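You operate a simulated robot arm through the tools that you are given. There is no shell and no other tool.

The job below is to be done with a simulated robot arm. You get a single attempt, and the scene is never put back.

JOB
Warm frosted bottle 512 in the warm box at 35 C until its lamp is green.
Fine: then switch off, stand the bottle in the blue rack and shut the drawer. Set down upright: what you pick out.

Only the result counts: the job must be done as asked and must still hold three seconds after the hand-in. Knocking over, shifting, dropping, spilling or breaking anything else fails it.

ROBOT AND FRAMES
A 7-joint arm with a two-finger gripper, fixed in place. Base frame: the origin is at the foot of the arm, x ahead of it, y to its left, z up. Readings come in mm, degrees, newtons and seconds.
With the tool pointing down near the work surface it reaches from about 360 to 780 mm from the base axis. Its first joint turns from -143.0 to 143.0 degrees. Payload 2.45 kg.
The TCP is the grasp point between the finger pads, 26 mm short of the fingertips. In the tool frame z runs along the fingers and y along their closing line. The gripper opens to 96 mm. The gripper's body begins 69 mm behind the TCP.
Orientation is that of the tool frame in the base frame, as a unit quaternion [x, y, z, w]. With the fingers straight down and closing along the base's y, the tool's x points along the base's -x, its y along +y and its z along -z.

CONTROLS
- The arm moves only by the tool arm_command. Its argument "deltas" is text: rows parted by semicolons, each of 7 numbers parted by spaces: the shift along the base's x, y, z in mm, then the turn, a rotation vector about the base's x, y, z in rad, then the closure, from 0 (fully open) to 1 (shut). In form: tx ty tz wx wy wz fingers; .... A call has 1 to 20 rows; each row shifts and turns the commanded pose from where the row before left it. A row lasts 0.2 s, in which the tool goes at most 50 mm and 8.6 degrees; a call with a longer step from one row to the next is refused whole, and so is a gripper value outside its range. Where a pose cannot be reached the arm comes as near as it can. A force on the tool above 40 N (or 10 N above the force at the start of the call, whichever is more), or a blocked arm, ends the call early, and 0.2 s more pass. Each finger halts on what it meets, pressing with about 35 N; the grip force reading is that of the motor and also rises with nothing between the fingers. The clock runs only during rows and for 0.2 s after the last one: add rows that do not move to give the fingers time. The reply holds the time, the measured pose of the TCP, the force on the tool along the base axes, the opening and the grip force, in the units named above and with some noise, with the torque about the TCP (base axes, N m) and any sound that the robot's microphone picked up.
- Cameras (640 x 400 px; columns grow to the right, rows downward): "scene" is fixed at [401, 649.9, 1505.3]; the picture's right is [-1.00, -0.04, 0.00], its down [-0.02, 0.46, -0.89] and it looks along [0.04, -0.89, -0.46] (base axes); focal length 350 px, centre (320, 200). "wrist" rides on the gripper at [82, 3, -98] in the tool frame; the picture's right is [-0.04, 1.00, 0.00], its down [-0.73, -0.03, -0.68] and it looks along [-0.68, -0.03, 0.73] (tool axes); focal length 256 px, centre (320, 200). There is no depth. A picture from a camera that has moved, and an enlarged one, comes with that camera's place and axes in the base frame and with its lens. The place of the scene camera against the robot may be out by one fixed shift of up to 18 mm in any direction.
- get_image(camera): a new picture of that camera. The clock stands still meanwhile.
- raise_lower(by): slides the trunk up (or, below 0, down) by that many mm; the arm rides with it, the base frame stays. It gives what a move gives, with no picture.
- zoom(camera, box): a new picture of the part [left, top, right, bottom] of that camera's present view, enlarged. The clock stands still meanwhile.
- hand_in(): hands the job in; it is judged then, once.

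Places have to be worked out from the pictures, the camera data and where the tool is seen. Open the gripper and draw the arm clear of the work before you hand the job in, unless the task says otherwise.

The tools are called after "Request:" as a command line: name --argument value ..., lists and objects as JSON in quotes. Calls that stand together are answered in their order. arm_command: Moves the arm, as the interface text tells. Its arguments: {"type":"object","properties":{"deltas":{"type":"string"}},"required":["deltas"]} The other tools are called the same way: raise_lower (by) slides the trunk up or down; get_image (camera) takes a picture; zoom (camera, box) takes an enlarged picture of a part of a camera's view; hand_in () hands the job in.

At the start:

```text
t: 0.0
eef_pos: [367.0, -171.2, 1268.6]
tcp_rot: [0.0, 1.0, 0.0, 0.0]
ft_force: [-0.1, -0.6, 1.5]
wrist_torque: [0.02, 0.0, 0.0]
gripper_width: 96.2
grip_force: 0.1
trunk travel left (down, up): [-575.0, 65.0]
```

scene: 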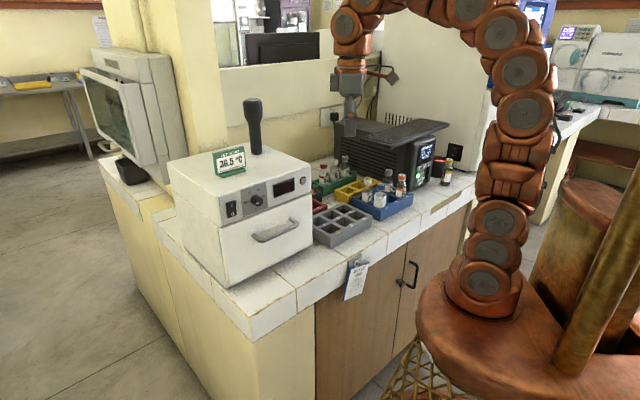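
wrist: 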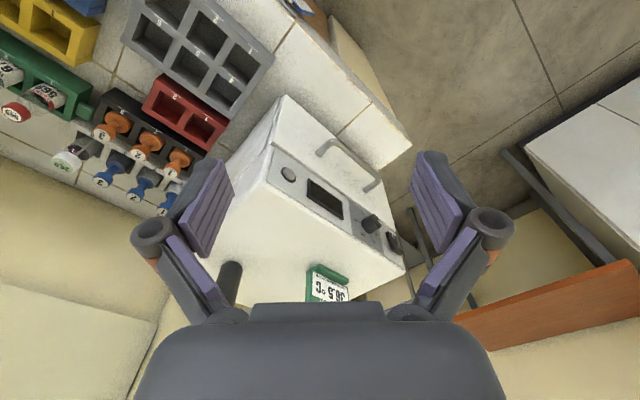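

I'll start by inspecting the scene closely: the box front, the racks, the tag and the bottles.

Request:
zoom --camera "scene" --box '[160, 90, 320, 190]'

Request:
zoom --camera "scene" --box '[160, 170, 320, 270]'

Request:
zoom --camera "scene" --box '[300, 140, 460, 240]'

Request:
zoom --camera "scene" --box '[320, 240, 400, 310]'

Request:
zoom --camera "wrist" --box '[0, 0, 260, 200]'

Request:
zoom --camera "wrist" --box '[220, 90, 440, 310]'

```text
4.00 times, centred on (240, 140) of scene
camera zoom: at [401.0, 649.9, 1505.3], right [-1.0, -0.04, 0.0], down [-0.02, 0.46, -0.89], along [0.04, -0.89, -0.46], focal length 1399 px, centre (640, 440)
```

zoom: 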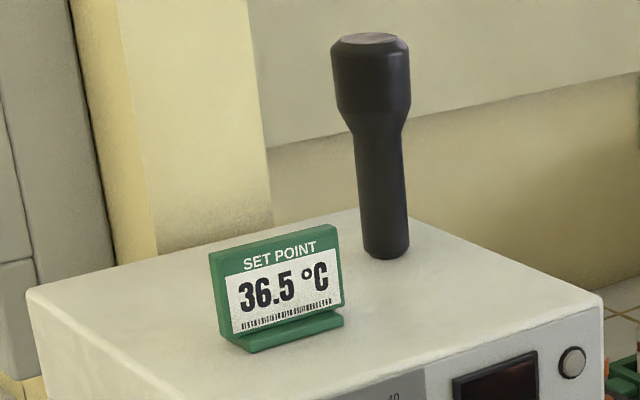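

```text
4.00 times, centred on (240, 220) of scene
camera zoom: at [401.0, 649.9, 1505.3], right [-1.0, -0.04, 0.0], down [-0.02, 0.46, -0.89], along [0.04, -0.89, -0.46], focal length 1399 px, centre (640, 120)
```

zoom: 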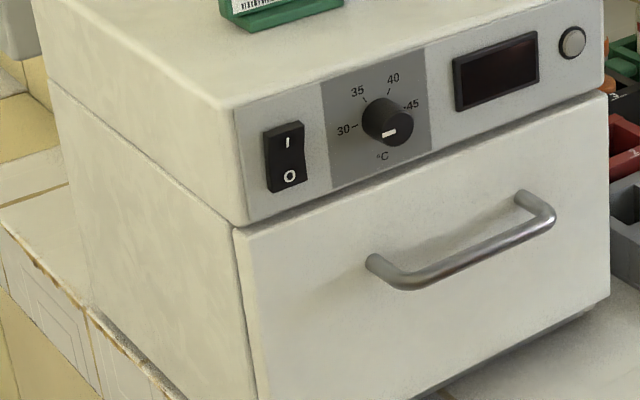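

```text
4.00 times, centred on (380, 190) of scene
camera zoom: at [401.0, 649.9, 1505.3], right [-1.0, -0.04, 0.0], down [-0.02, 0.46, -0.89], along [0.04, -0.89, -0.46], focal length 1399 px, centre (80, 240)
```

zoom: 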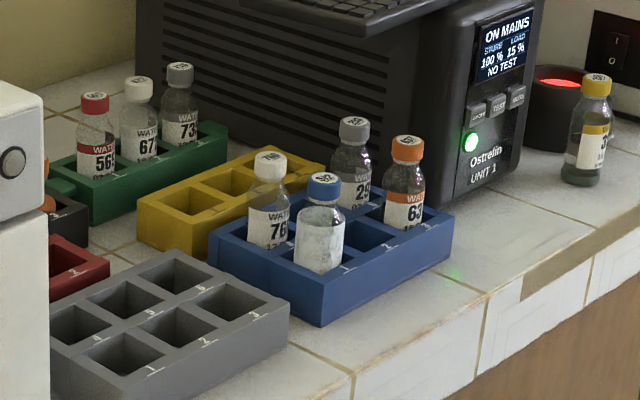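

```text
5.71 times, centred on (360, 275) of scene
camera zoom: at [401.0, 649.9, 1505.3], right [-1.0, -0.04, 0.0], down [-0.02, 0.46, -0.89], along [0.04, -0.89, -0.46], focal length 1998 px, centre (91, -229)
```

zoom: 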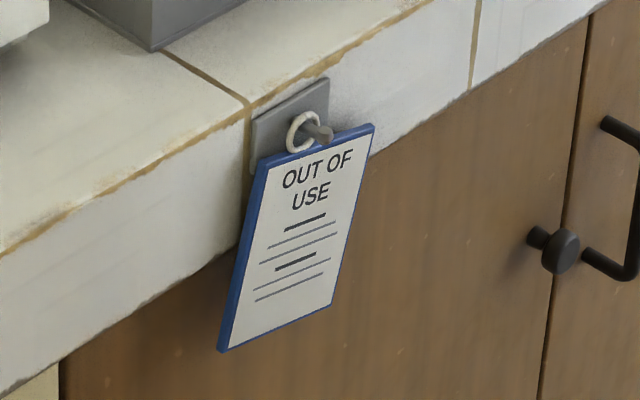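

```text
2.00 times, centred on (130, 100) of wrist
camera zoom: at [286.1, -167.0, 1366.2], right [0.04, 1.0, 0.0], down [0.73, -0.03, 0.68], along [0.68, -0.03, -0.73], focal length 512 px, centre (700, 400)
```

zoom: 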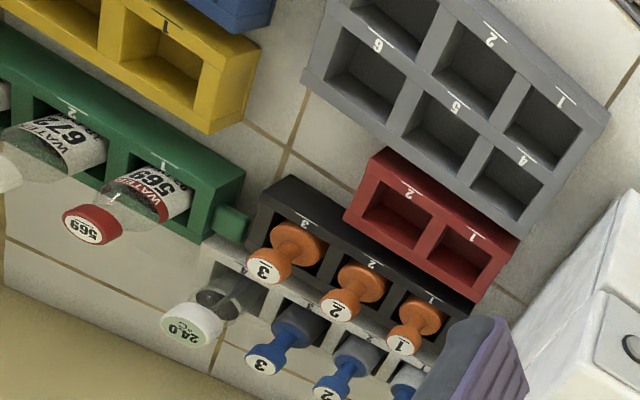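

```text
1.82 times, centred on (330, 200) of wrist
camera zoom: at [286.1, -167.0, 1366.2], right [0.04, 1.0, 0.0], down [0.73, -0.03, 0.68], along [0.68, -0.03, -0.73], focal length 465 px, centre (302, 200)
```

zoom: 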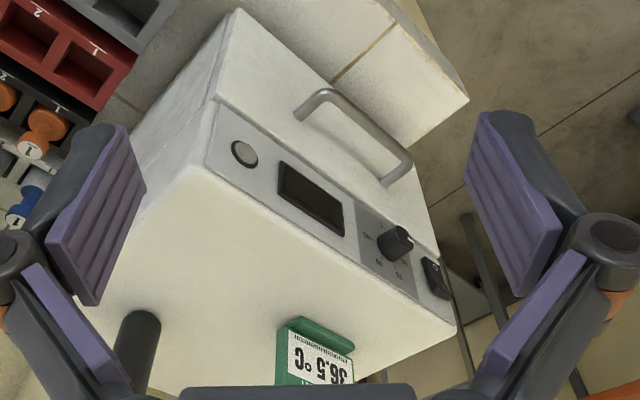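

The box front faces about (-x,+y), with the lamp near (486,-217,1100) and the switch near (640,-59,1097). I'll turn the wrist camera toward the racks to read the bottles.

Request:
arm_command --deltas "-10 -8 0 0 0 -0.1309 0;-10 -8 0 0 0 -0.1309 0;-10 -8 0 0 0 -0.1309 0;-10 -8 0 0 0 -0.1309 0;-10 -8 0 0 0 -0.1309 0;-10 -8 0 0 0 -0.1309 0;-10 -8 0 0 0 -0.1309 0;-10 -8 0 0 0 -0.1309 0;-10 -8 0 0 0 -0.1309 0;-10 -8 0 0 0 -0.1309 0;-10 -8 0 0 0 -0.1309 0;-10 -8 0 0 0 -0.1309 0;0 0 0 0 0 0 0"

Request:
get_image --camera "wrist"

Request:
get_image --camera "scene"

```text
t: 2.8
eef_pos: [247.1, -264.7, 1268.0]
tcp_rot: [0.708, 0.706, -0.001, -0.001]
ft_force: [-0.1, 0.1, 0.4]
wrist_torque: [-0.01, -0.01, -0.01]
gripper_width: 96.0
grip_force: 0.0
trunk travel left (down, up): [-575.0, 65.0]
```

```text
taken
camera wrist: at [250.8, -183.6, 1365.7], right [1.0, -0.04, 0.0], down [-0.03, -0.73, 0.68], along [-0.03, -0.68, -0.73], focal length 256 px, centre (320, 200)
```

wrist: 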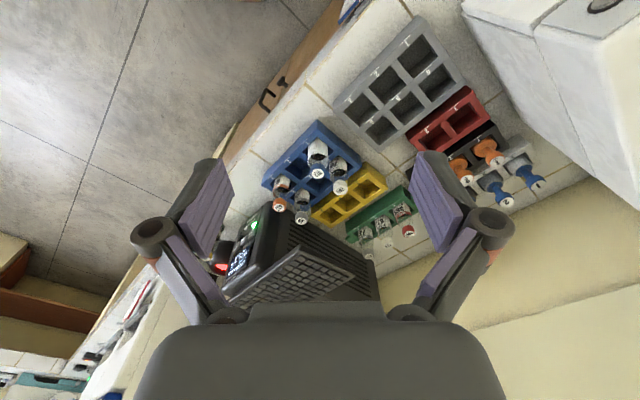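

```text
taken
```

scene: 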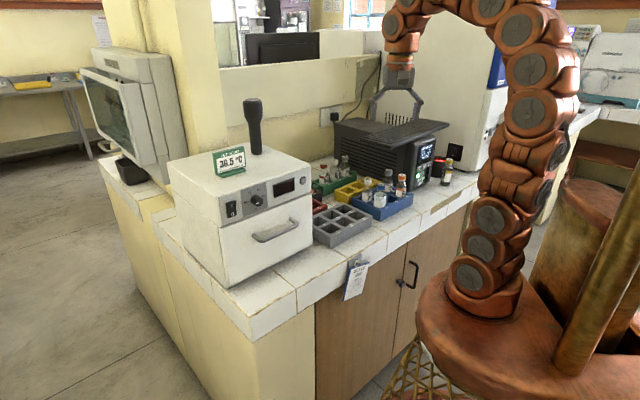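

The racks are in view. Zooming in to read the caps and labels.

Request:
zoom --camera "wrist" --box '[260, 110, 360, 230]'

Request:
zoom --camera "wrist" --box '[340, 170, 420, 260]'

Request:
zoom --camera "wrist" --box '[410, 80, 560, 220]'

Request:
zoom --camera "wrist" --box '[200, 190, 300, 290]'

Request:
zoom --camera "wrist" --box '[460, 0, 640, 120]'

Request:
zoom --camera "scene" --box '[350, 150, 470, 225]'

```text
3.33 times, centred on (310, 170) of wrist
camera zoom: at [250.8, -183.6, 1365.7], right [1.0, -0.04, 0.0], down [-0.03, -0.73, 0.68], along [-0.03, -0.68, -0.73], focal length 853 px, centre (353, 300)
```

zoom: 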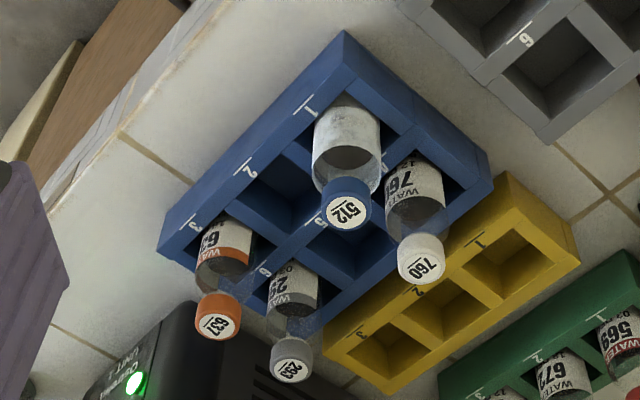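

```text
4.44 times, centred on (380, 215) of wrist
camera zoom: at [250.8, -183.6, 1365.7], right [1.0, -0.04, 0.0], down [-0.03, -0.73, 0.68], along [-0.03, -0.68, -0.73], focal length 1138 px, centre (53, 133)
```

zoom: 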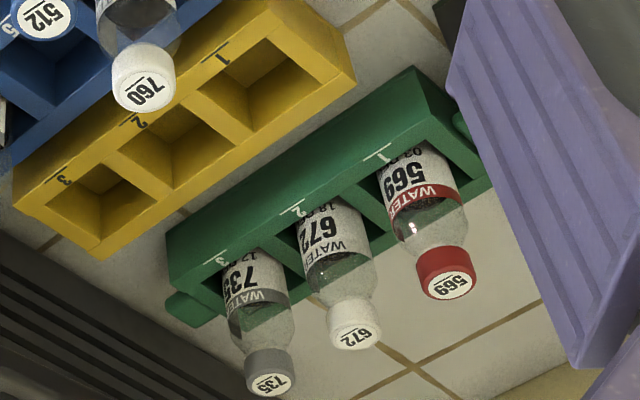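

```text
2.86 times, centred on (485, 150) of wrist
camera zoom: at [250.8, -183.6, 1365.7], right [1.0, -0.04, 0.0], down [-0.03, -0.73, 0.68], along [-0.03, -0.68, -0.73], focal length 731 px, centre (-151, 343)
```

zoom: 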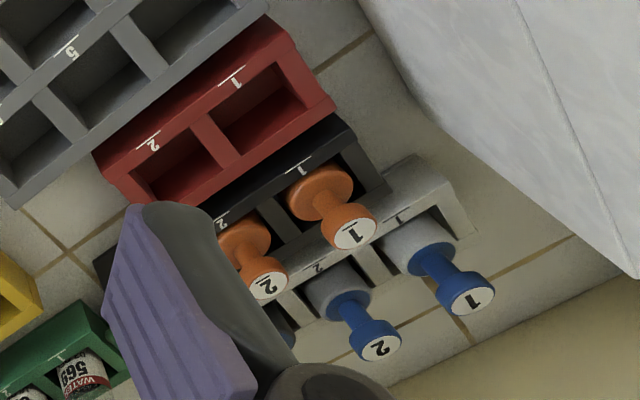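

```text
4.00 times, centred on (250, 240) of wrist
camera zoom: at [250.8, -183.6, 1365.7], right [1.0, -0.04, 0.0], down [-0.03, -0.73, 0.68], along [-0.03, -0.68, -0.73], focal length 1024 px, centre (600, 40)
```

zoom: 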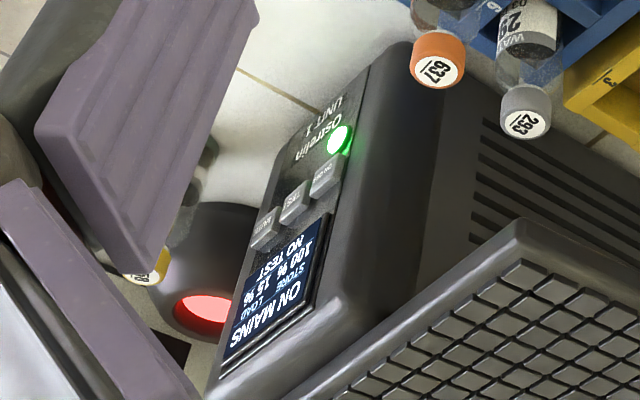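

```text
3.33 times, centred on (550, 60) of wrist
camera zoom: at [250.8, -183.6, 1365.7], right [1.0, -0.04, 0.0], down [-0.03, -0.73, 0.68], along [-0.03, -0.68, -0.73], focal length 853 px, centre (-447, 667)
```

zoom: 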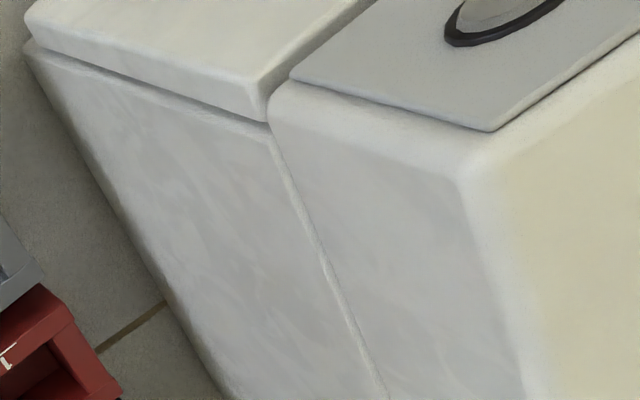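

```text
5.33 times, centred on (410, 188) of scene
camera zoom: at [401.0, 649.9, 1505.3], right [-1.0, -0.04, 0.0], down [-0.02, 0.46, -0.89], along [0.04, -0.89, -0.46], focal length 1865 px, centre (-160, 267)
```

zoom: 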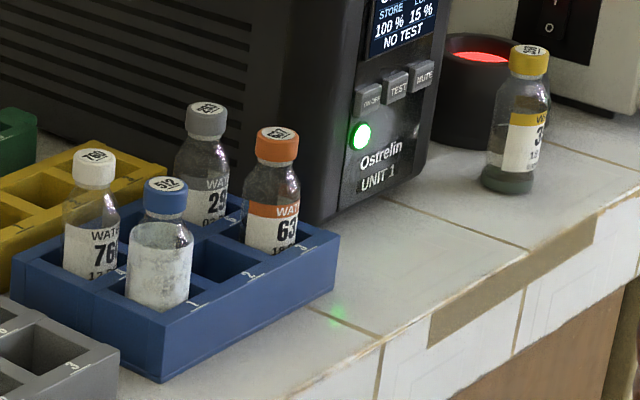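

Bottle 512 (blue cap, frosted) stands in slot 1 of the blue rack. Now the dial, switch, lamp and handle in higher detail from the fixed camera.

Request:
zoom --camera "scene" --box '[240, 185, 272, 210]'

Request:
zoom --camera "scene" --box '[220, 170, 320, 250]'

Request:
zoom --camera "scene" --box '[160, 220, 320, 320]'

Request:
zoom --camera "scene" --box '[300, 170, 350, 210]'

```text
16.00 times, centred on (256, 198) of scene
camera zoom: at [401.0, 649.9, 1505.3], right [-1.0, -0.04, 0.0], down [-0.02, 0.46, -0.89], along [0.04, -0.89, -0.46], focal length 5596 px, centre (1344, 240)
```

zoom: 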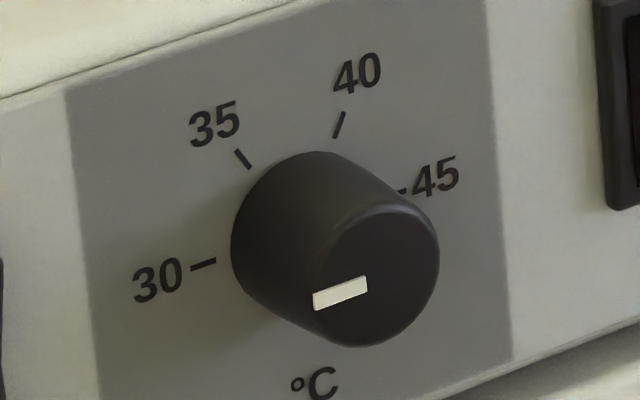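

```text
5.00 times, centred on (270, 210) of scene
camera zoom: at [401.0, 649.9, 1505.3], right [-1.0, -0.04, 0.0], down [-0.02, 0.46, -0.89], along [0.04, -0.89, -0.46], focal length 1749 px, centre (570, 150)
```

zoom: 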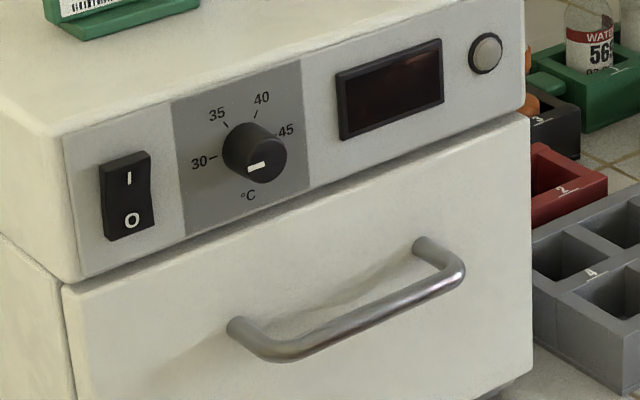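

```text
4.00 times, centred on (240, 270) of scene
camera zoom: at [401.0, 649.9, 1505.3], right [-1.0, -0.04, 0.0], down [-0.02, 0.46, -0.89], along [0.04, -0.89, -0.46], focal length 1399 px, centre (640, -80)
```

zoom: 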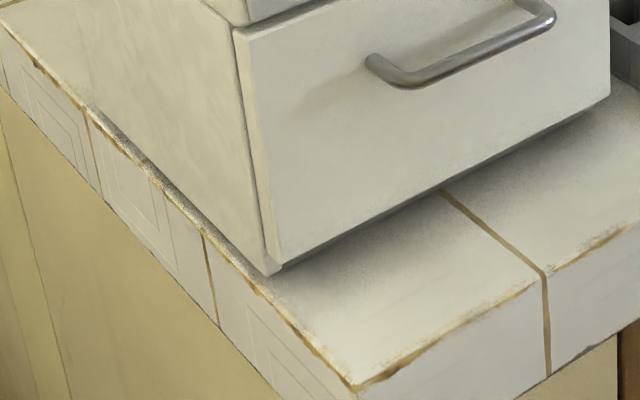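

```text
10.00 times, centred on (325, 190) of scene
camera zoom: at [401.0, 649.9, 1505.3], right [-1.0, -0.04, 0.0], down [-0.02, 0.46, -0.89], along [0.04, -0.89, -0.46], focal length 3497 px, centre (270, 300)
```

zoom: 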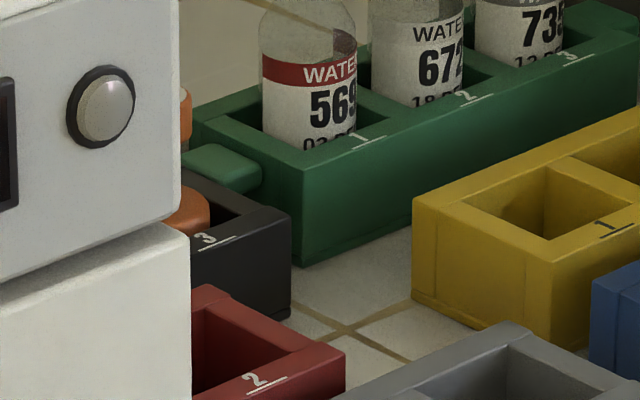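

The dial pointer sits near 30 (ticks seem 60° apart), the switch is off. I'll go around to a view facing the box front to measure it.

Request:
arm_command --deltas "20 22 0 0 0 0.1309 0;20 22 0 0 0 0.1309 0;20 22 0 0 0 0.1309 0;20 22 0 0 0 0.1309 0;20 22 0 0 0 0.1309 0;20 22 0 0 0 0.1309 0;10 22 0 0 0 0 0;10 22 0 0 0 0 0;0 22 0 0 0 0 0;0 22 0 0 0 0 0;0 0 0 0 0 0 0"

Request:
get_image --camera "wrist"

```text
t: 5.2
eef_pos: [387.0, -45.3, 1267.4]
tcp_rot: [0.383, 0.924, 0.0, 0.0]
ft_force: [0.0, 0.0, 0.0]
wrist_torque: [0.02, -0.01, 0.04]
gripper_width: 95.9
grip_force: 0.1
trunk travel left (down, up): [-575.0, 65.0]
```

```text
taken
camera wrist: at [331.9, 15.1, 1365.0], right [0.73, 0.68, 0.0], down [0.5, -0.54, 0.68], along [0.46, -0.5, -0.73], focal length 256 px, centre (320, 200)
```

wrist: 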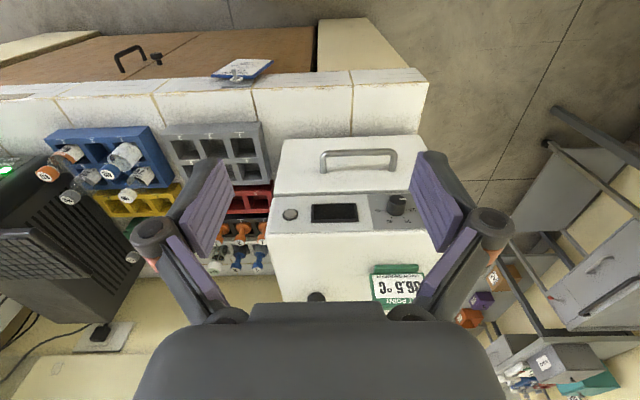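

Good view. Zooming for measurements of the box front and the racks.

Request:
zoom --camera "wrist" --box '[260, 120, 450, 240]'

Request:
zoom --camera "wrist" --box '[30, 100, 190, 220]'

Request:
zoom --camera "wrist" --box '[260, 230, 460, 320]'

```text
3.33 times, centred on (355, 180) of wrist
camera zoom: at [331.9, 15.1, 1365.0], right [0.73, 0.68, 0.0], down [0.5, -0.54, 0.68], along [0.46, -0.5, -0.73], focal length 853 px, centre (203, 267)
```

zoom: 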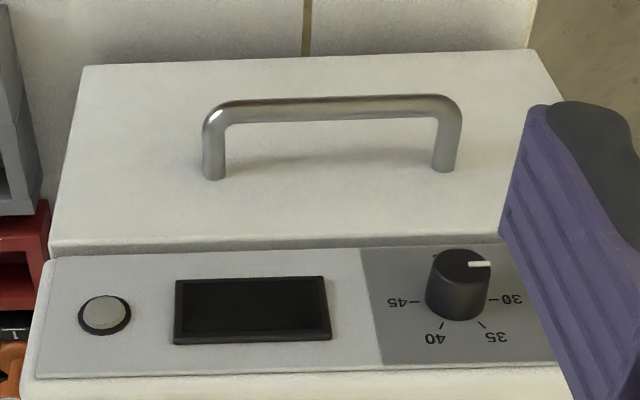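

```text
3.33 times, centred on (110, 160) of wrist
camera zoom: at [331.9, 15.1, 1365.0], right [0.73, 0.68, 0.0], down [0.5, -0.54, 0.68], along [0.46, -0.5, -0.73], focal length 853 px, centre (1020, 333)
```

zoom: 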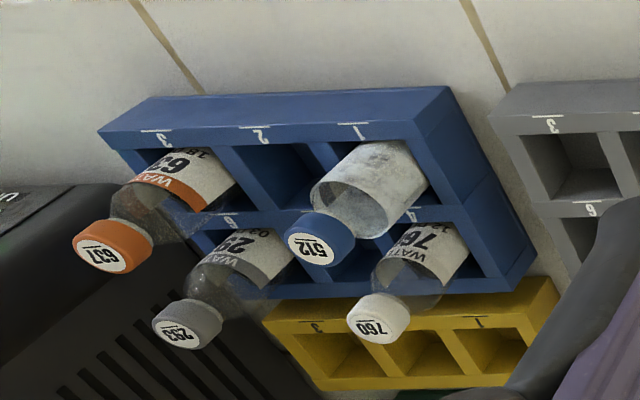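

```text
3.20 times, centred on (360, 275) of wrist
camera zoom: at [331.9, 15.1, 1365.0], right [0.73, 0.68, 0.0], down [0.5, -0.54, 0.68], along [0.46, -0.5, -0.73], focal length 819 px, centre (192, -40)
```

zoom: 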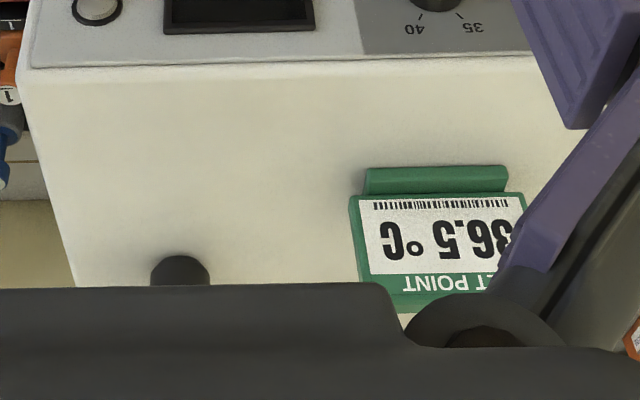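

Triangulating: box front runs along e≈(0.707,0.707) with outward normal n≈(-0.707,0.707), handle bar centre about (536,-111,1003), 40 mm proud; knob about (597,-110,1097). I'll turn the gripper so its closing line lies across the handle bar and tilt it 45° toward the drawer.

Request:
arm_command --deltas "0 0 0 0 0 0.1309 0;0 0 0 0 0 0.1309 0;0 0 0 0 0 0.1309 0;0 0 0 0 0 0.1309 0;0 0 0 0 0 0.1309 0;0 0 0 0 0 0.1309 0;0 0 0 0 0 0.1309 0.2;0 0 0 0 0 0.1309 0.4;0 0 0 0 0 0.1309 0.6;0 0 0 0 0 0.1309 0.73;0 0 0 0 0 0.1309 0.73;0 0 0 0 0 0.1309 0.73;0 0 0 0 0 0 0.73"

Request:
arm_command --deltas "0 0 0 -0.0793 -0.0793 0 0.73;0 0 0 -0.0793 -0.0793 0 0.73;0 0 0 -0.0793 -0.0793 0 0.73;0 0 0 -0.0793 -0.0793 0 0.73;0 0 0 -0.0793 -0.0793 0 0.73;0 0 0 -0.0793 -0.0793 0 0.73;0 0 0 -0.0793 -0.0793 0 0.73;0 0 0 0 0 0 0.73"

Request:
get_image --camera "wrist"

Request:
get_image --camera "scene"

```text
t: 8.0
eef_pos: [386.6, -47.4, 1269.2]
tcp_rot: [-0.383, 0.924, 0.0, 0.0]
ft_force: [0.3, 0.6, 0.0]
wrist_torque: [0.01, 0.03, 0.0]
gripper_width: 26.0
grip_force: 0.1
trunk travel left (down, up): [-575.0, 65.0]
```

```text
t: 9.8
eef_pos: [388.4, -47.1, 1269.6]
tcp_rot: [-0.354, 0.854, -0.353, 0.147]
ft_force: [0.2, -0.3, 0.1]
wrist_torque: [0.01, -0.02, 0.0]
gripper_width: 25.7
grip_force: 0.0
trunk travel left (down, up): [-575.0, 65.0]
```

```text
taken
camera wrist: at [279.2, -53.4, 1335.6], right [-0.47, 0.53, -0.71], down [0.19, 0.84, 0.5], along [0.86, 0.1, -0.5], focal length 256 px, centre (320, 200)
```

wrist: 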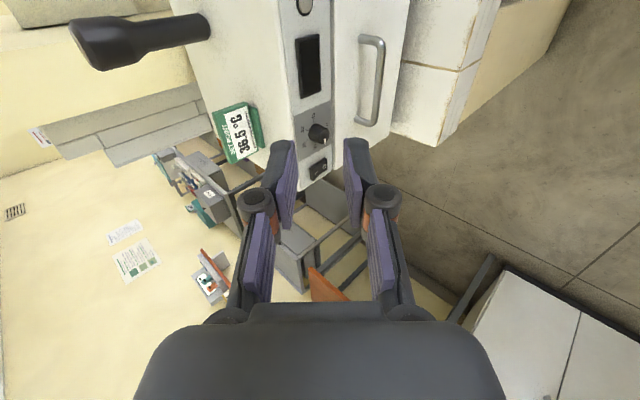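

```text
taken
```

scene: 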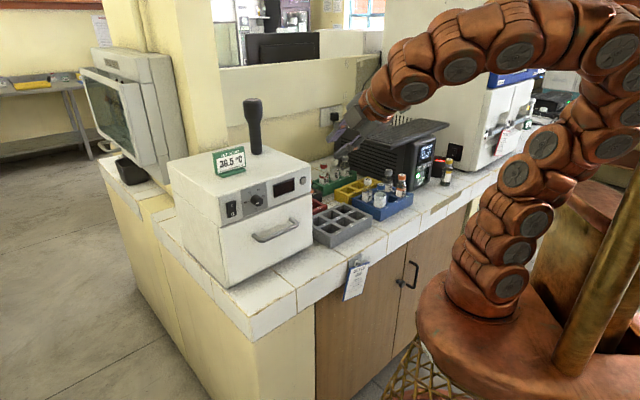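

The tilt works. Moving to a pre-grasp point about 80 mm short of the handle bar, then checking.

Request:
arm_command --deltas "13.4 -3 -26.2 0 0 0 0.73;13.4 -3 -26.2 0 0 0 0.73;13.4 -3 -26.2 0 0 0 0.73;13.4 -3 -26.2 0 0 0 0.73;13.4 -3 -26.2 0 0 0 0.73;13.4 -3 -26.2 0 0 0 0.73;13.4 -3 -26.2 0 0 0 0.73;13.4 -3 -26.2 0 0 0 0.73;0 0 0 0 0 0 0.73"

Request:
get_image --camera "wrist"

Request:
zoom --camera "scene" --box '[200, 150, 400, 275]'

```text
t: 11.8
eef_pos: [495.7, -69.6, 1059.7]
tcp_rot: [-0.354, 0.853, -0.354, 0.146]
ft_force: [-0.8, 0.5, -1.1]
wrist_torque: [-0.02, 0.01, -0.01]
gripper_width: 25.9
grip_force: 0.0
trunk travel left (down, up): [-575.0, 65.0]
```

```text
taken
camera wrist: at [387.8, -77.4, 1126.5], right [-0.47, 0.53, -0.71], down [0.19, 0.84, 0.5], along [0.86, 0.1, -0.5], focal length 256 px, centre (320, 200)
```

wrist: 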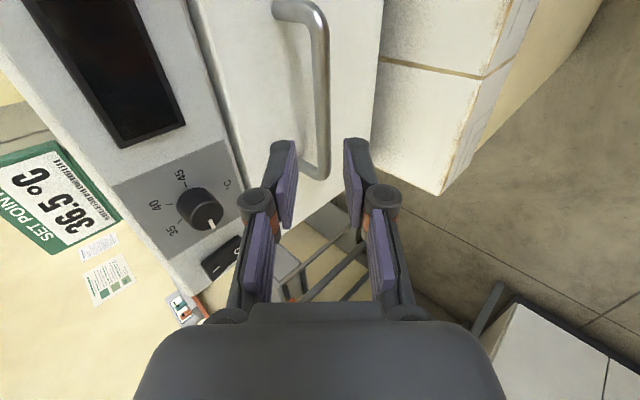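

```text
3.20 times, centred on (300, 212) of scene
camera zoom: at [401.0, 649.9, 1505.3], right [-1.0, -0.04, 0.0], down [-0.02, 0.46, -0.89], along [0.04, -0.89, -0.46], focal length 1119 px, centre (384, 160)
```

zoom: 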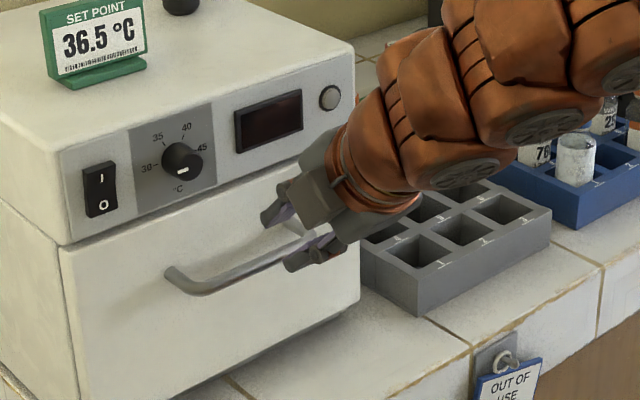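

The bar lies centred between the fingers and about 80 mm ahead. Advancing ~75 mm along the tool axis and closing on it.

Request:
arm_command --deltas "9.3 -9.3 -13 0 0 0 0.73;9.3 -9.3 -13 0 0 0 0.73;9.3 -9.3 -13 0 0 0 0.73;4.7 -4.7 -6.6 0 0 0 0.73;4.7 -4.7 -6.6 0 0 0 0.73;0 0 0 0 0 0 0.73"

Request:
get_image --camera "wrist"

Request:
zoom --camera "scene" --box '[200, 170, 360, 270]'

```text
t: 13.2
eef_pos: [531.8, -109.3, 1006.5]
tcp_rot: [-0.354, 0.854, -0.352, 0.147]
ft_force: [-0.4, -0.5, 0.4]
wrist_torque: [-0.02, 0.0, 0.01]
gripper_width: 26.0
grip_force: 0.0
trunk travel left (down, up): [-575.0, 65.0]
```

```text
taken
camera wrist: at [423.9, -115.7, 1073.0], right [-0.47, 0.53, -0.71], down [0.19, 0.84, 0.5], along [0.86, 0.1, -0.5], focal length 256 px, centre (320, 200)
```

wrist: 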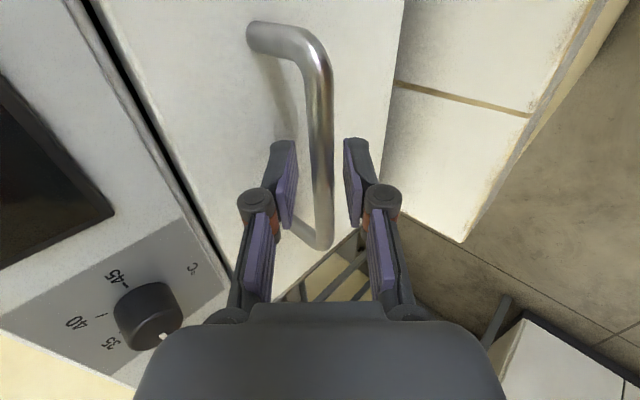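

```text
4.00 times, centred on (280, 220) of scene
camera zoom: at [401.0, 649.9, 1505.3], right [-1.0, -0.04, 0.0], down [-0.02, 0.46, -0.89], along [0.04, -0.89, -0.46], focal length 1399 px, centre (480, 120)
```

zoom: 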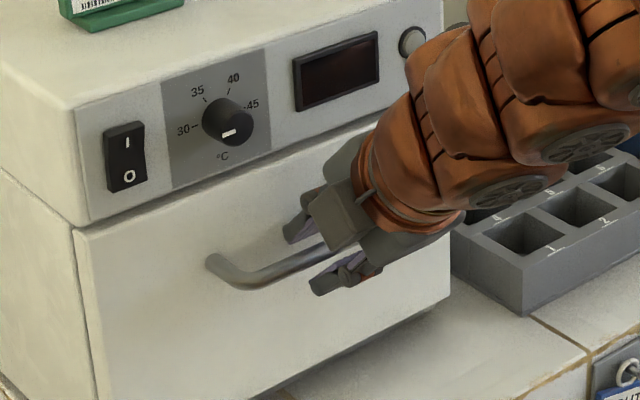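

The bar is between the fingers; closing and then pulling outward gently.

Request:
arm_command --deltas "0 0 0 0 0 0 0.9;0 0 0 0 0 0 1;0 0 0 0 0 0 1;0 0 0 0 0 0 1"

Request:
arm_command --deltas "-3.5 3.5 0 0 0 0 1;-7.1 7.1 0 0 0 0 1;-7.1 7.1 0 0 0 0 1;-7.1 7.1 0 0 0 0 1;0 0 0 0 0 0 1"

Request:
zoom --camera "scene" --box '[160, 150, 360, 275]'

```text
t: 14.2
eef_pos: [531.6, -108.6, 1005.6]
tcp_rot: [-0.354, 0.854, -0.353, 0.146]
ft_force: [-9.4, 8.1, -16.6]
wrist_torque: [0.04, 0.19, 0.56]
gripper_width: 10.9
grip_force: 38.4
trunk travel left (down, up): [-575.0, 65.0]
```

```text
t: 15.4
eef_pos: [504.7, -83.4, 1006.5]
tcp_rot: [-0.354, 0.854, -0.352, 0.145]
ft_force: [-5.9, -4.1, -28.5]
wrist_torque: [-0.25, 0.5, 0.21]
gripper_width: 10.7
grip_force: 38.6
trunk travel left (down, up): [-575.0, 65.0]
```

```text
3.20 times, centred on (260, 212) of scene
camera zoom: at [401.0, 649.9, 1505.3], right [-1.0, -0.04, 0.0], down [-0.02, 0.46, -0.89], along [0.04, -0.89, -0.46], focal length 1119 px, centre (512, 160)
```

zoom: 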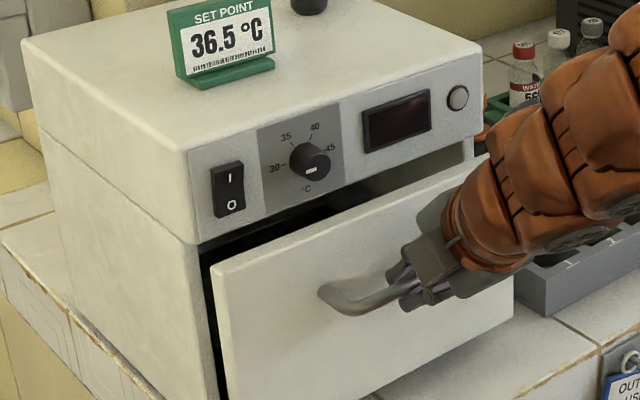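

The drawer slides. There is a vertical load, so I lower the tool about 1 mm and keep pulling.

Request:
arm_command --deltas "0 0 -1.2 0 0 0 1;-7.1 7.1 0 0 0 0 1;-7.1 7.1 0 0 0 0 1;-7.1 7.1 0 0 0 0 1;-7.1 7.1 0 0 0 0 1;-7.1 7.1 0 0 0 0 1;-7.1 7.1 0 0 0 0 1;-7.1 7.1 0 0 0 0 1;0 0 0 0 0 0 1"

Request:
get_image --camera "scene"

```text
t: 16.6
eef_pos: [480.1, -57.6, 1005.7]
tcp_rot: [-0.355, 0.856, -0.347, 0.143]
ft_force: [-4.2, -5.6, 21.6]
wrist_torque: [-0.63, 0.46, -0.18]
gripper_width: 11.2
grip_force: 38.0
out of reach, approached as far as the arm can: row 5
trunk travel left (down, up): [-575.0, 65.0]
stopped in row 5: the force on the tool passed its limit at 47 N (the readings are from after the stop); the commanded pose is now the measured one
```

```text
taken
```

scene: 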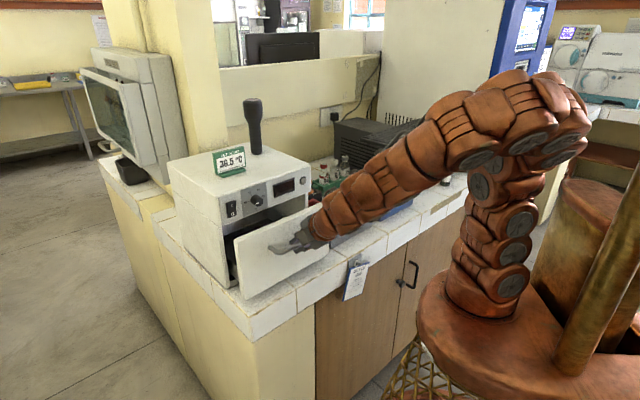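

The drawer is ~73 mm open; this tilted pose runs out of reach there. With the drawer out, the panel no longer blocks an upright tool, so I loosen the grip, rotate the tool to vertical around the bar, and regrip.

Request:
arm_command --deltas "0 0 0 0 0 0 0.77;0 0 0 0 0 0 0.77;0 0 0 0.0793 0.0793 0 0.77;0 0 0 0.0793 0.0793 0 0.77;0 0 0 0.0793 0.0793 0 0.77;0 0 0 0.0793 0.0793 0 0.77;0 0 0 0.0793 0.0793 0 0.77;0 0 0 0.0793 0.0793 0 0.77;0 0 0 0.0700 0.0700 0 0.77;0 0 0 0 0 0 0.77"

Request:
get_image --camera "wrist"

Request:
zoom --camera "scene" --box '[160, 150, 360, 275]'

```text
t: 18.8
eef_pos: [480.6, -57.2, 1003.1]
tcp_rot: [-0.384, 0.923, 0.002, -0.002]
ft_force: [-0.4, 0.8, 0.3]
wrist_torque: [-0.02, 0.03, 0.0]
gripper_width: 22.1
grip_force: 0.1
trunk travel left (down, up): [-575.0, 65.0]
```

```text
taken
camera wrist: at [421.6, -112.9, 1101.9], right [-0.68, 0.73, 0.0], down [0.54, 0.5, 0.68], along [0.49, 0.46, -0.74], focal length 256 px, centre (320, 200)
```

wrist: 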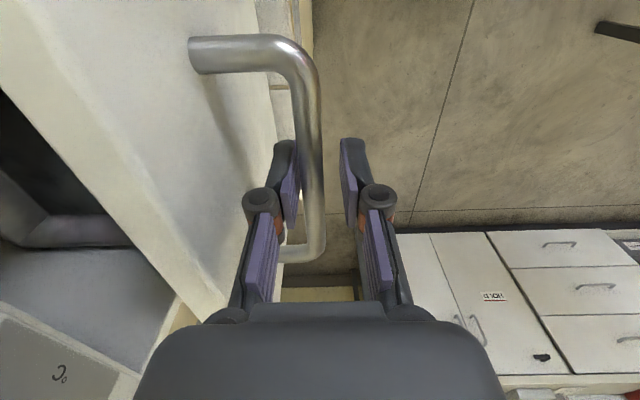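

```text
3.20 times, centred on (260, 212) of scene
camera zoom: at [401.0, 649.9, 1505.3], right [-1.0, -0.04, 0.0], down [-0.02, 0.46, -0.89], along [0.04, -0.89, -0.46], focal length 1119 px, centre (512, 160)
```

zoom: 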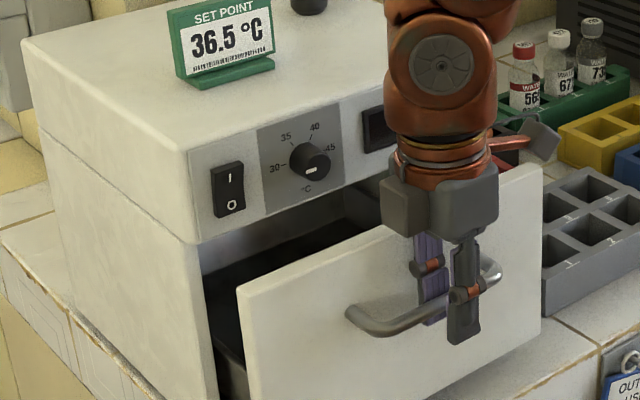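

Fingers straddle the bar upright. Closing and pulling further.

Request:
arm_command --deltas "0 0 0 0 0 0 0.9;0 0 0 0 0 0 1;0 0 0 0 0 0 1;-7.1 7.1 0 0 0 0 1;-7.1 7.1 0 0 0 0 1;-7.1 7.1 0 0 0 0 1;-7.1 7.1 0 0 0 0 1;-7.1 7.1 0 0 0 0 1;-7.1 7.1 0 0 0 0 1;-7.1 7.1 0 0 0 0 1;0 0 0 0 0 0 1"

Request:
get_image --camera "scene"

Request:
get_image --camera "wrist"

```text
t: 21.2
eef_pos: [429.6, -7.3, 1004.0]
tcp_rot: [-0.383, 0.924, 0.001, -0.002]
ft_force: [-5.5, -4.6, -10.5]
wrist_torque: [-0.21, 0.29, 0.6]
gripper_width: 10.7
grip_force: 37.7
trunk travel left (down, up): [-575.0, 65.0]
```

```text
taken
```

scene: 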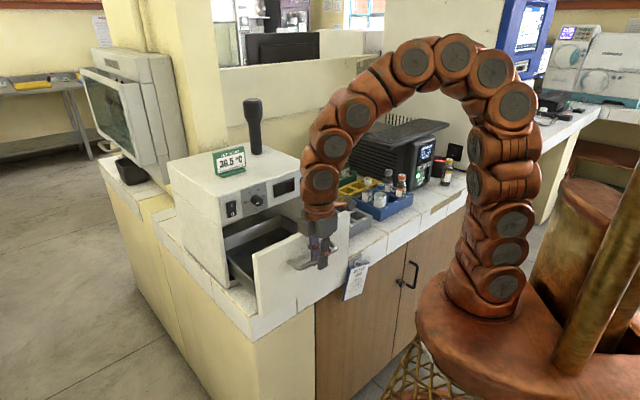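

```text
taken
camera wrist: at [371.8, -63.0, 1102.0], right [-0.68, 0.73, 0.0], down [0.54, 0.5, 0.68], along [0.49, 0.46, -0.74], focal length 256 px, centre (320, 200)
```

wrist: 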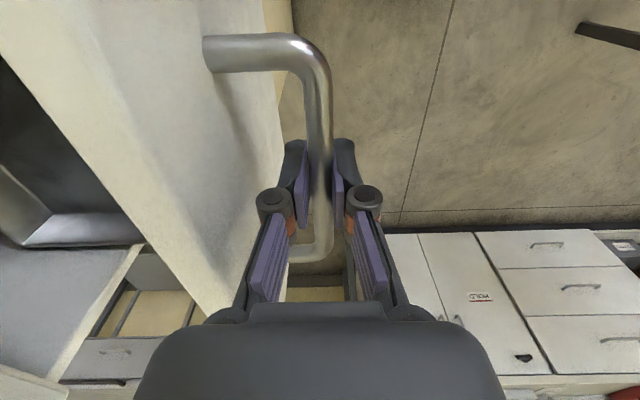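

Request:
zoom --camera "scene" --box '[200, 190, 340, 290]'

```text
4.00 times, centred on (270, 240) of scene
camera zoom: at [401.0, 649.9, 1505.3], right [-1.0, -0.04, 0.0], down [-0.02, 0.46, -0.89], along [0.04, -0.89, -0.46], focal length 1399 px, centre (520, 40)
```

zoom: 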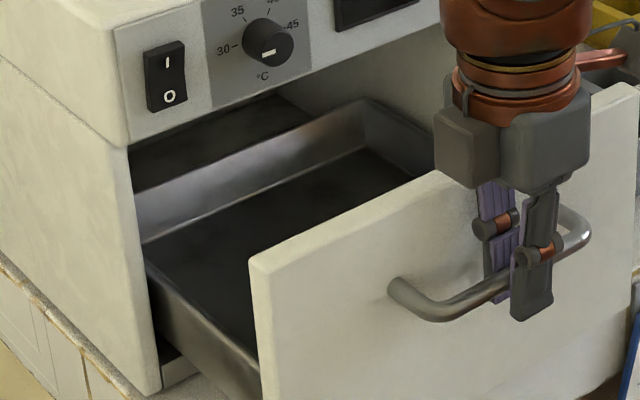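

The tray is clear and open ~145 mm, so enough room. Releasing the handle, lifting, and travelling to above bottle 512 with the closing line along the rack.

Request:
arm_command --deltas "0 0 0 0 0 0 0.77;0 0 0 0 0 0 0.77;0 0 0 0 0 0 0.77;0 0 20 0 0 0 0.77;0 0 25 0 0 0 0.77;0 0 25 0 0 0 0.77;0 0 30 0 0 0 0.77;0 0 30 0 0 0 0.77;0 0 0 0 0 0 0.77"

Request:
arm_command --deltas "-16.3 -39.5 0 0 0 -0.1309 0.6;-16.3 -39.5 0 0 0 -0.1309 0.4;-16.3 -39.5 0 0 0 -0.1309 0.4;-16.3 -39.5 0 0 0 -0.1309 0.4;-16.3 -39.5 0 0 0 -0.1309 0.4;-16.3 -39.5 0 0 0 -0.1309 0.4;-16.3 -39.5 0 0 0 -0.1309 0.4;-16.3 -39.5 0 0 0 -0.1309 0.4;-16.3 -39.5 0 0 0 -0.1309 0.4;-16.3 -39.5 0 0 0 -0.1309 0.4;-16.3 -39.5 0 0 0 -0.1309 0.4;-16.3 -39.5 0 0 0 -0.1309 0.4;0 0 0 0 0 0 0.4"

Request:
get_image --camera "wrist"

Request:
get_image --camera "scene"

```text
t: 23.2
eef_pos: [432.1, -6.1, 1130.9]
tcp_rot: [-0.384, 0.923, 0.001, -0.003]
ft_force: [-0.4, -0.9, 0.2]
wrist_torque: [0.03, -0.02, 0.0]
gripper_width: 22.3
grip_force: 0.1
trunk travel left (down, up): [-575.0, 65.0]
```

```text
t: 26.0
eef_pos: [233.8, -481.8, 1133.1]
tcp_rot: [0.382, 0.924, 0.002, 0.0]
ft_force: [0.5, 0.3, 0.2]
wrist_torque: [0.03, -0.02, -0.02]
gripper_width: 57.6
grip_force: 0.0
trunk travel left (down, up): [-575.0, 65.0]
```

```text
taken
camera wrist: at [179.3, -421.9, 1231.0], right [0.74, 0.68, 0.0], down [0.5, -0.54, 0.68], along [0.46, -0.5, -0.74], focal length 256 px, centre (320, 200)
```

wrist: 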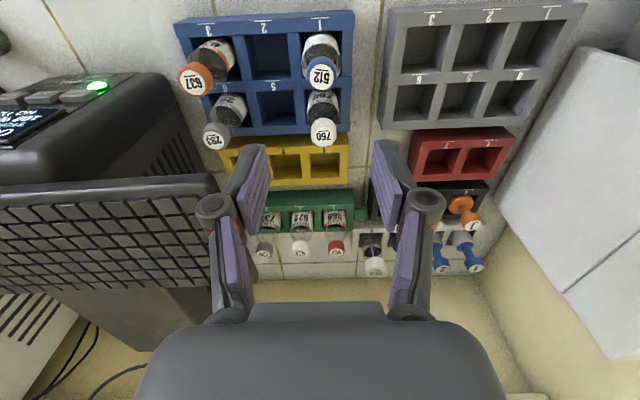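

```text
taken
```

scene: 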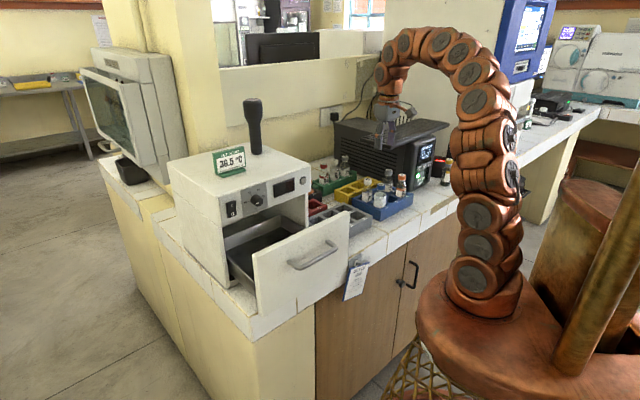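

Bottle 512's cap appears exactly where a point directly below the TCP at z≈963 would show. Zooming to check alignment and sizes.

Request:
zoom --camera "wrist" --box '[250, 0, 390, 100]'

Request:
zoom --camera "scene" --box '[350, 160, 430, 220]'

```text
4.00 times, centred on (320, 50) of wrist
camera zoom: at [179.3, -421.9, 1231.0], right [0.74, 0.68, 0.0], down [0.5, -0.54, 0.68], along [0.46, -0.5, -0.74], focal length 1024 px, centre (320, 800)
```

zoom: 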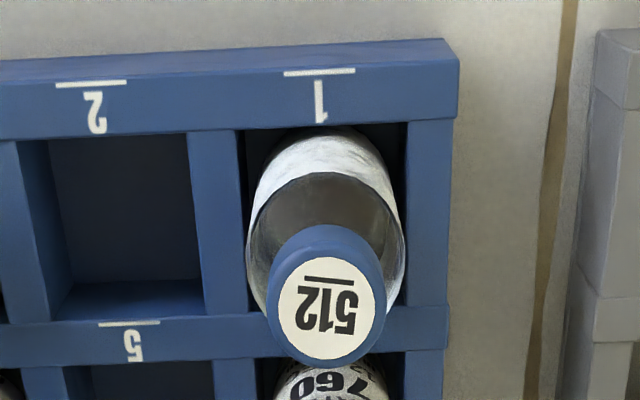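

```text
6.67 times, centred on (390, 190) of scene
camera zoom: at [401.0, 649.9, 1505.3], right [-1.0, -0.04, 0.0], down [-0.02, 0.46, -0.89], along [0.04, -0.89, -0.46], focal length 2332 px, centre (-147, 267)
```

zoom: 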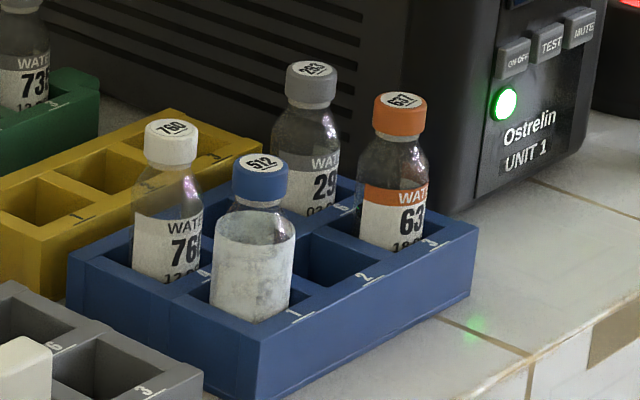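

Cap ≈28 mm, body ≈41 mm wide; neighbours clear along the closing line. Descending to just above the cap with a small centring correction, then rechecking.

Request:
arm_command --deltas "0.5 1 -40 0 0 0 0.37;0.5 0 -40 0 0 0 0.37;0 0 -30 0 0 0 0.37;0 0 -10 0 0 0 0.37;0 0 0 0 0 0 0.37"

Request:
get_image --camera "wrist"

Request:
zoom --camera "scene" --box '[340, 130, 440, 220]'

```text
t: 27.2
eef_pos: [236.4, -481.6, 1013.8]
tcp_rot: [0.383, 0.924, 0.002, -0.001]
ft_force: [0.0, 0.8, -0.1]
wrist_torque: [-0.01, 0.02, 0.04]
gripper_width: 60.1
grip_force: 0.2
trunk travel left (down, up): [-575.0, 65.0]
```

```text
taken
camera wrist: at [181.0, -420.9, 1112.4], right [0.73, 0.68, 0.0], down [0.5, -0.54, 0.68], along [0.46, -0.5, -0.74], focal length 256 px, centre (320, 200)
```

wrist: 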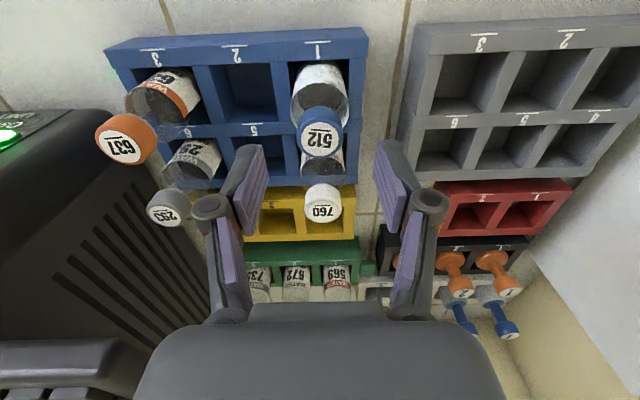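

```text
4.44 times, centred on (390, 175) of scene
camera zoom: at [401.0, 649.9, 1505.3], right [-1.0, -0.04, 0.0], down [-0.02, 0.46, -0.89], along [0.04, -0.89, -0.46], focal length 1554 px, centre (9, 311)
```

zoom: 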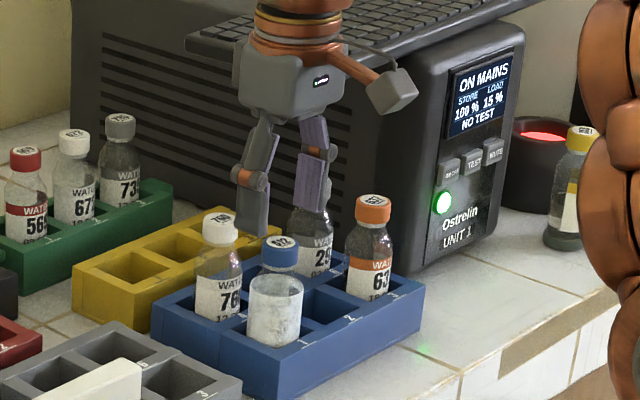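

Request:
zoom --camera "wrist" --box '[270, 80, 370, 180]'

```text
4.00 times, centred on (320, 130) of wrist
camera zoom: at [181.0, -420.9, 1112.4], right [0.73, 0.68, 0.0], down [0.5, -0.54, 0.68], along [0.46, -0.5, -0.74], focal length 1024 px, centre (320, 480)
```

zoom: 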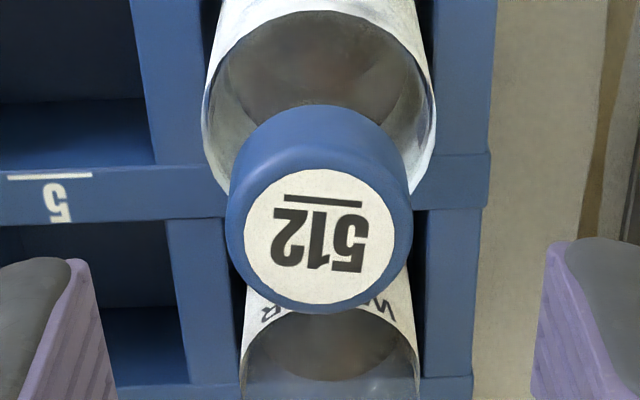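

Refined: cap top z≈973, centre about 3 mm further out than the TCP. Correcting and descending to grip the bottle body just above the rack, then closing.

Request:
arm_command --deltas "-2.1 2.1 0 0 0 0 0.37;0 0 -25 0 0 0 0.37;0 0 -25 0 0 0 0.37;0 0 -12 0 0 0 0.37;0 0 -7 0 0 0 0.37;0 0 0 0 0 0 0.37"

Request:
get_image --camera "wrist"

Request:
zoom --camera "scene" --box '[340, 140, 440, 220]'

```text
t: 28.6
eef_pos: [234.8, -477.7, 946.0]
tcp_rot: [0.383, 0.924, 0.002, -0.002]
ft_force: [0.0, -0.4, -0.3]
wrist_torque: [0.03, 0.01, 0.01]
gripper_width: 60.4
grip_force: 0.0
trunk travel left (down, up): [-575.0, 65.0]
```

```text
taken
camera wrist: at [179.7, -418.2, 1043.6], right [0.73, 0.68, 0.0], down [0.5, -0.54, 0.68], along [0.46, -0.5, -0.74], focal length 256 px, centre (320, 200)
```

wrist: 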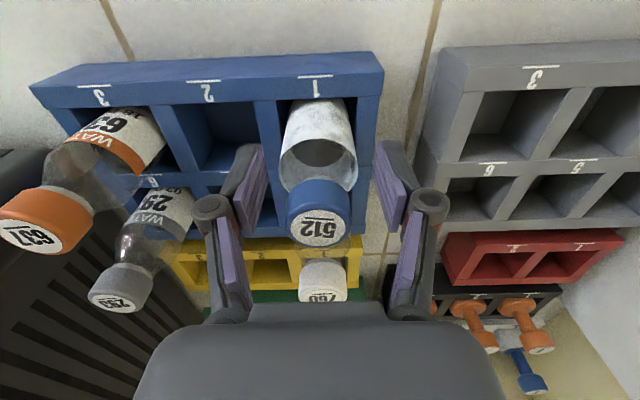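

```text
5.00 times, centred on (390, 180) of scene
camera zoom: at [401.0, 649.9, 1505.3], right [-1.0, -0.04, 0.0], down [-0.02, 0.46, -0.89], along [0.04, -0.89, -0.46], focal length 1749 px, centre (-30, 300)
```

zoom: 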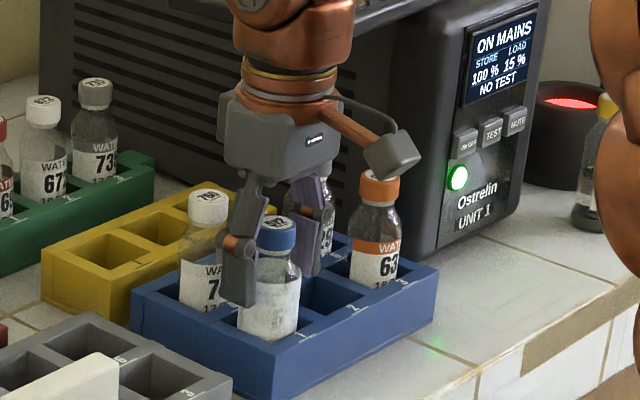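

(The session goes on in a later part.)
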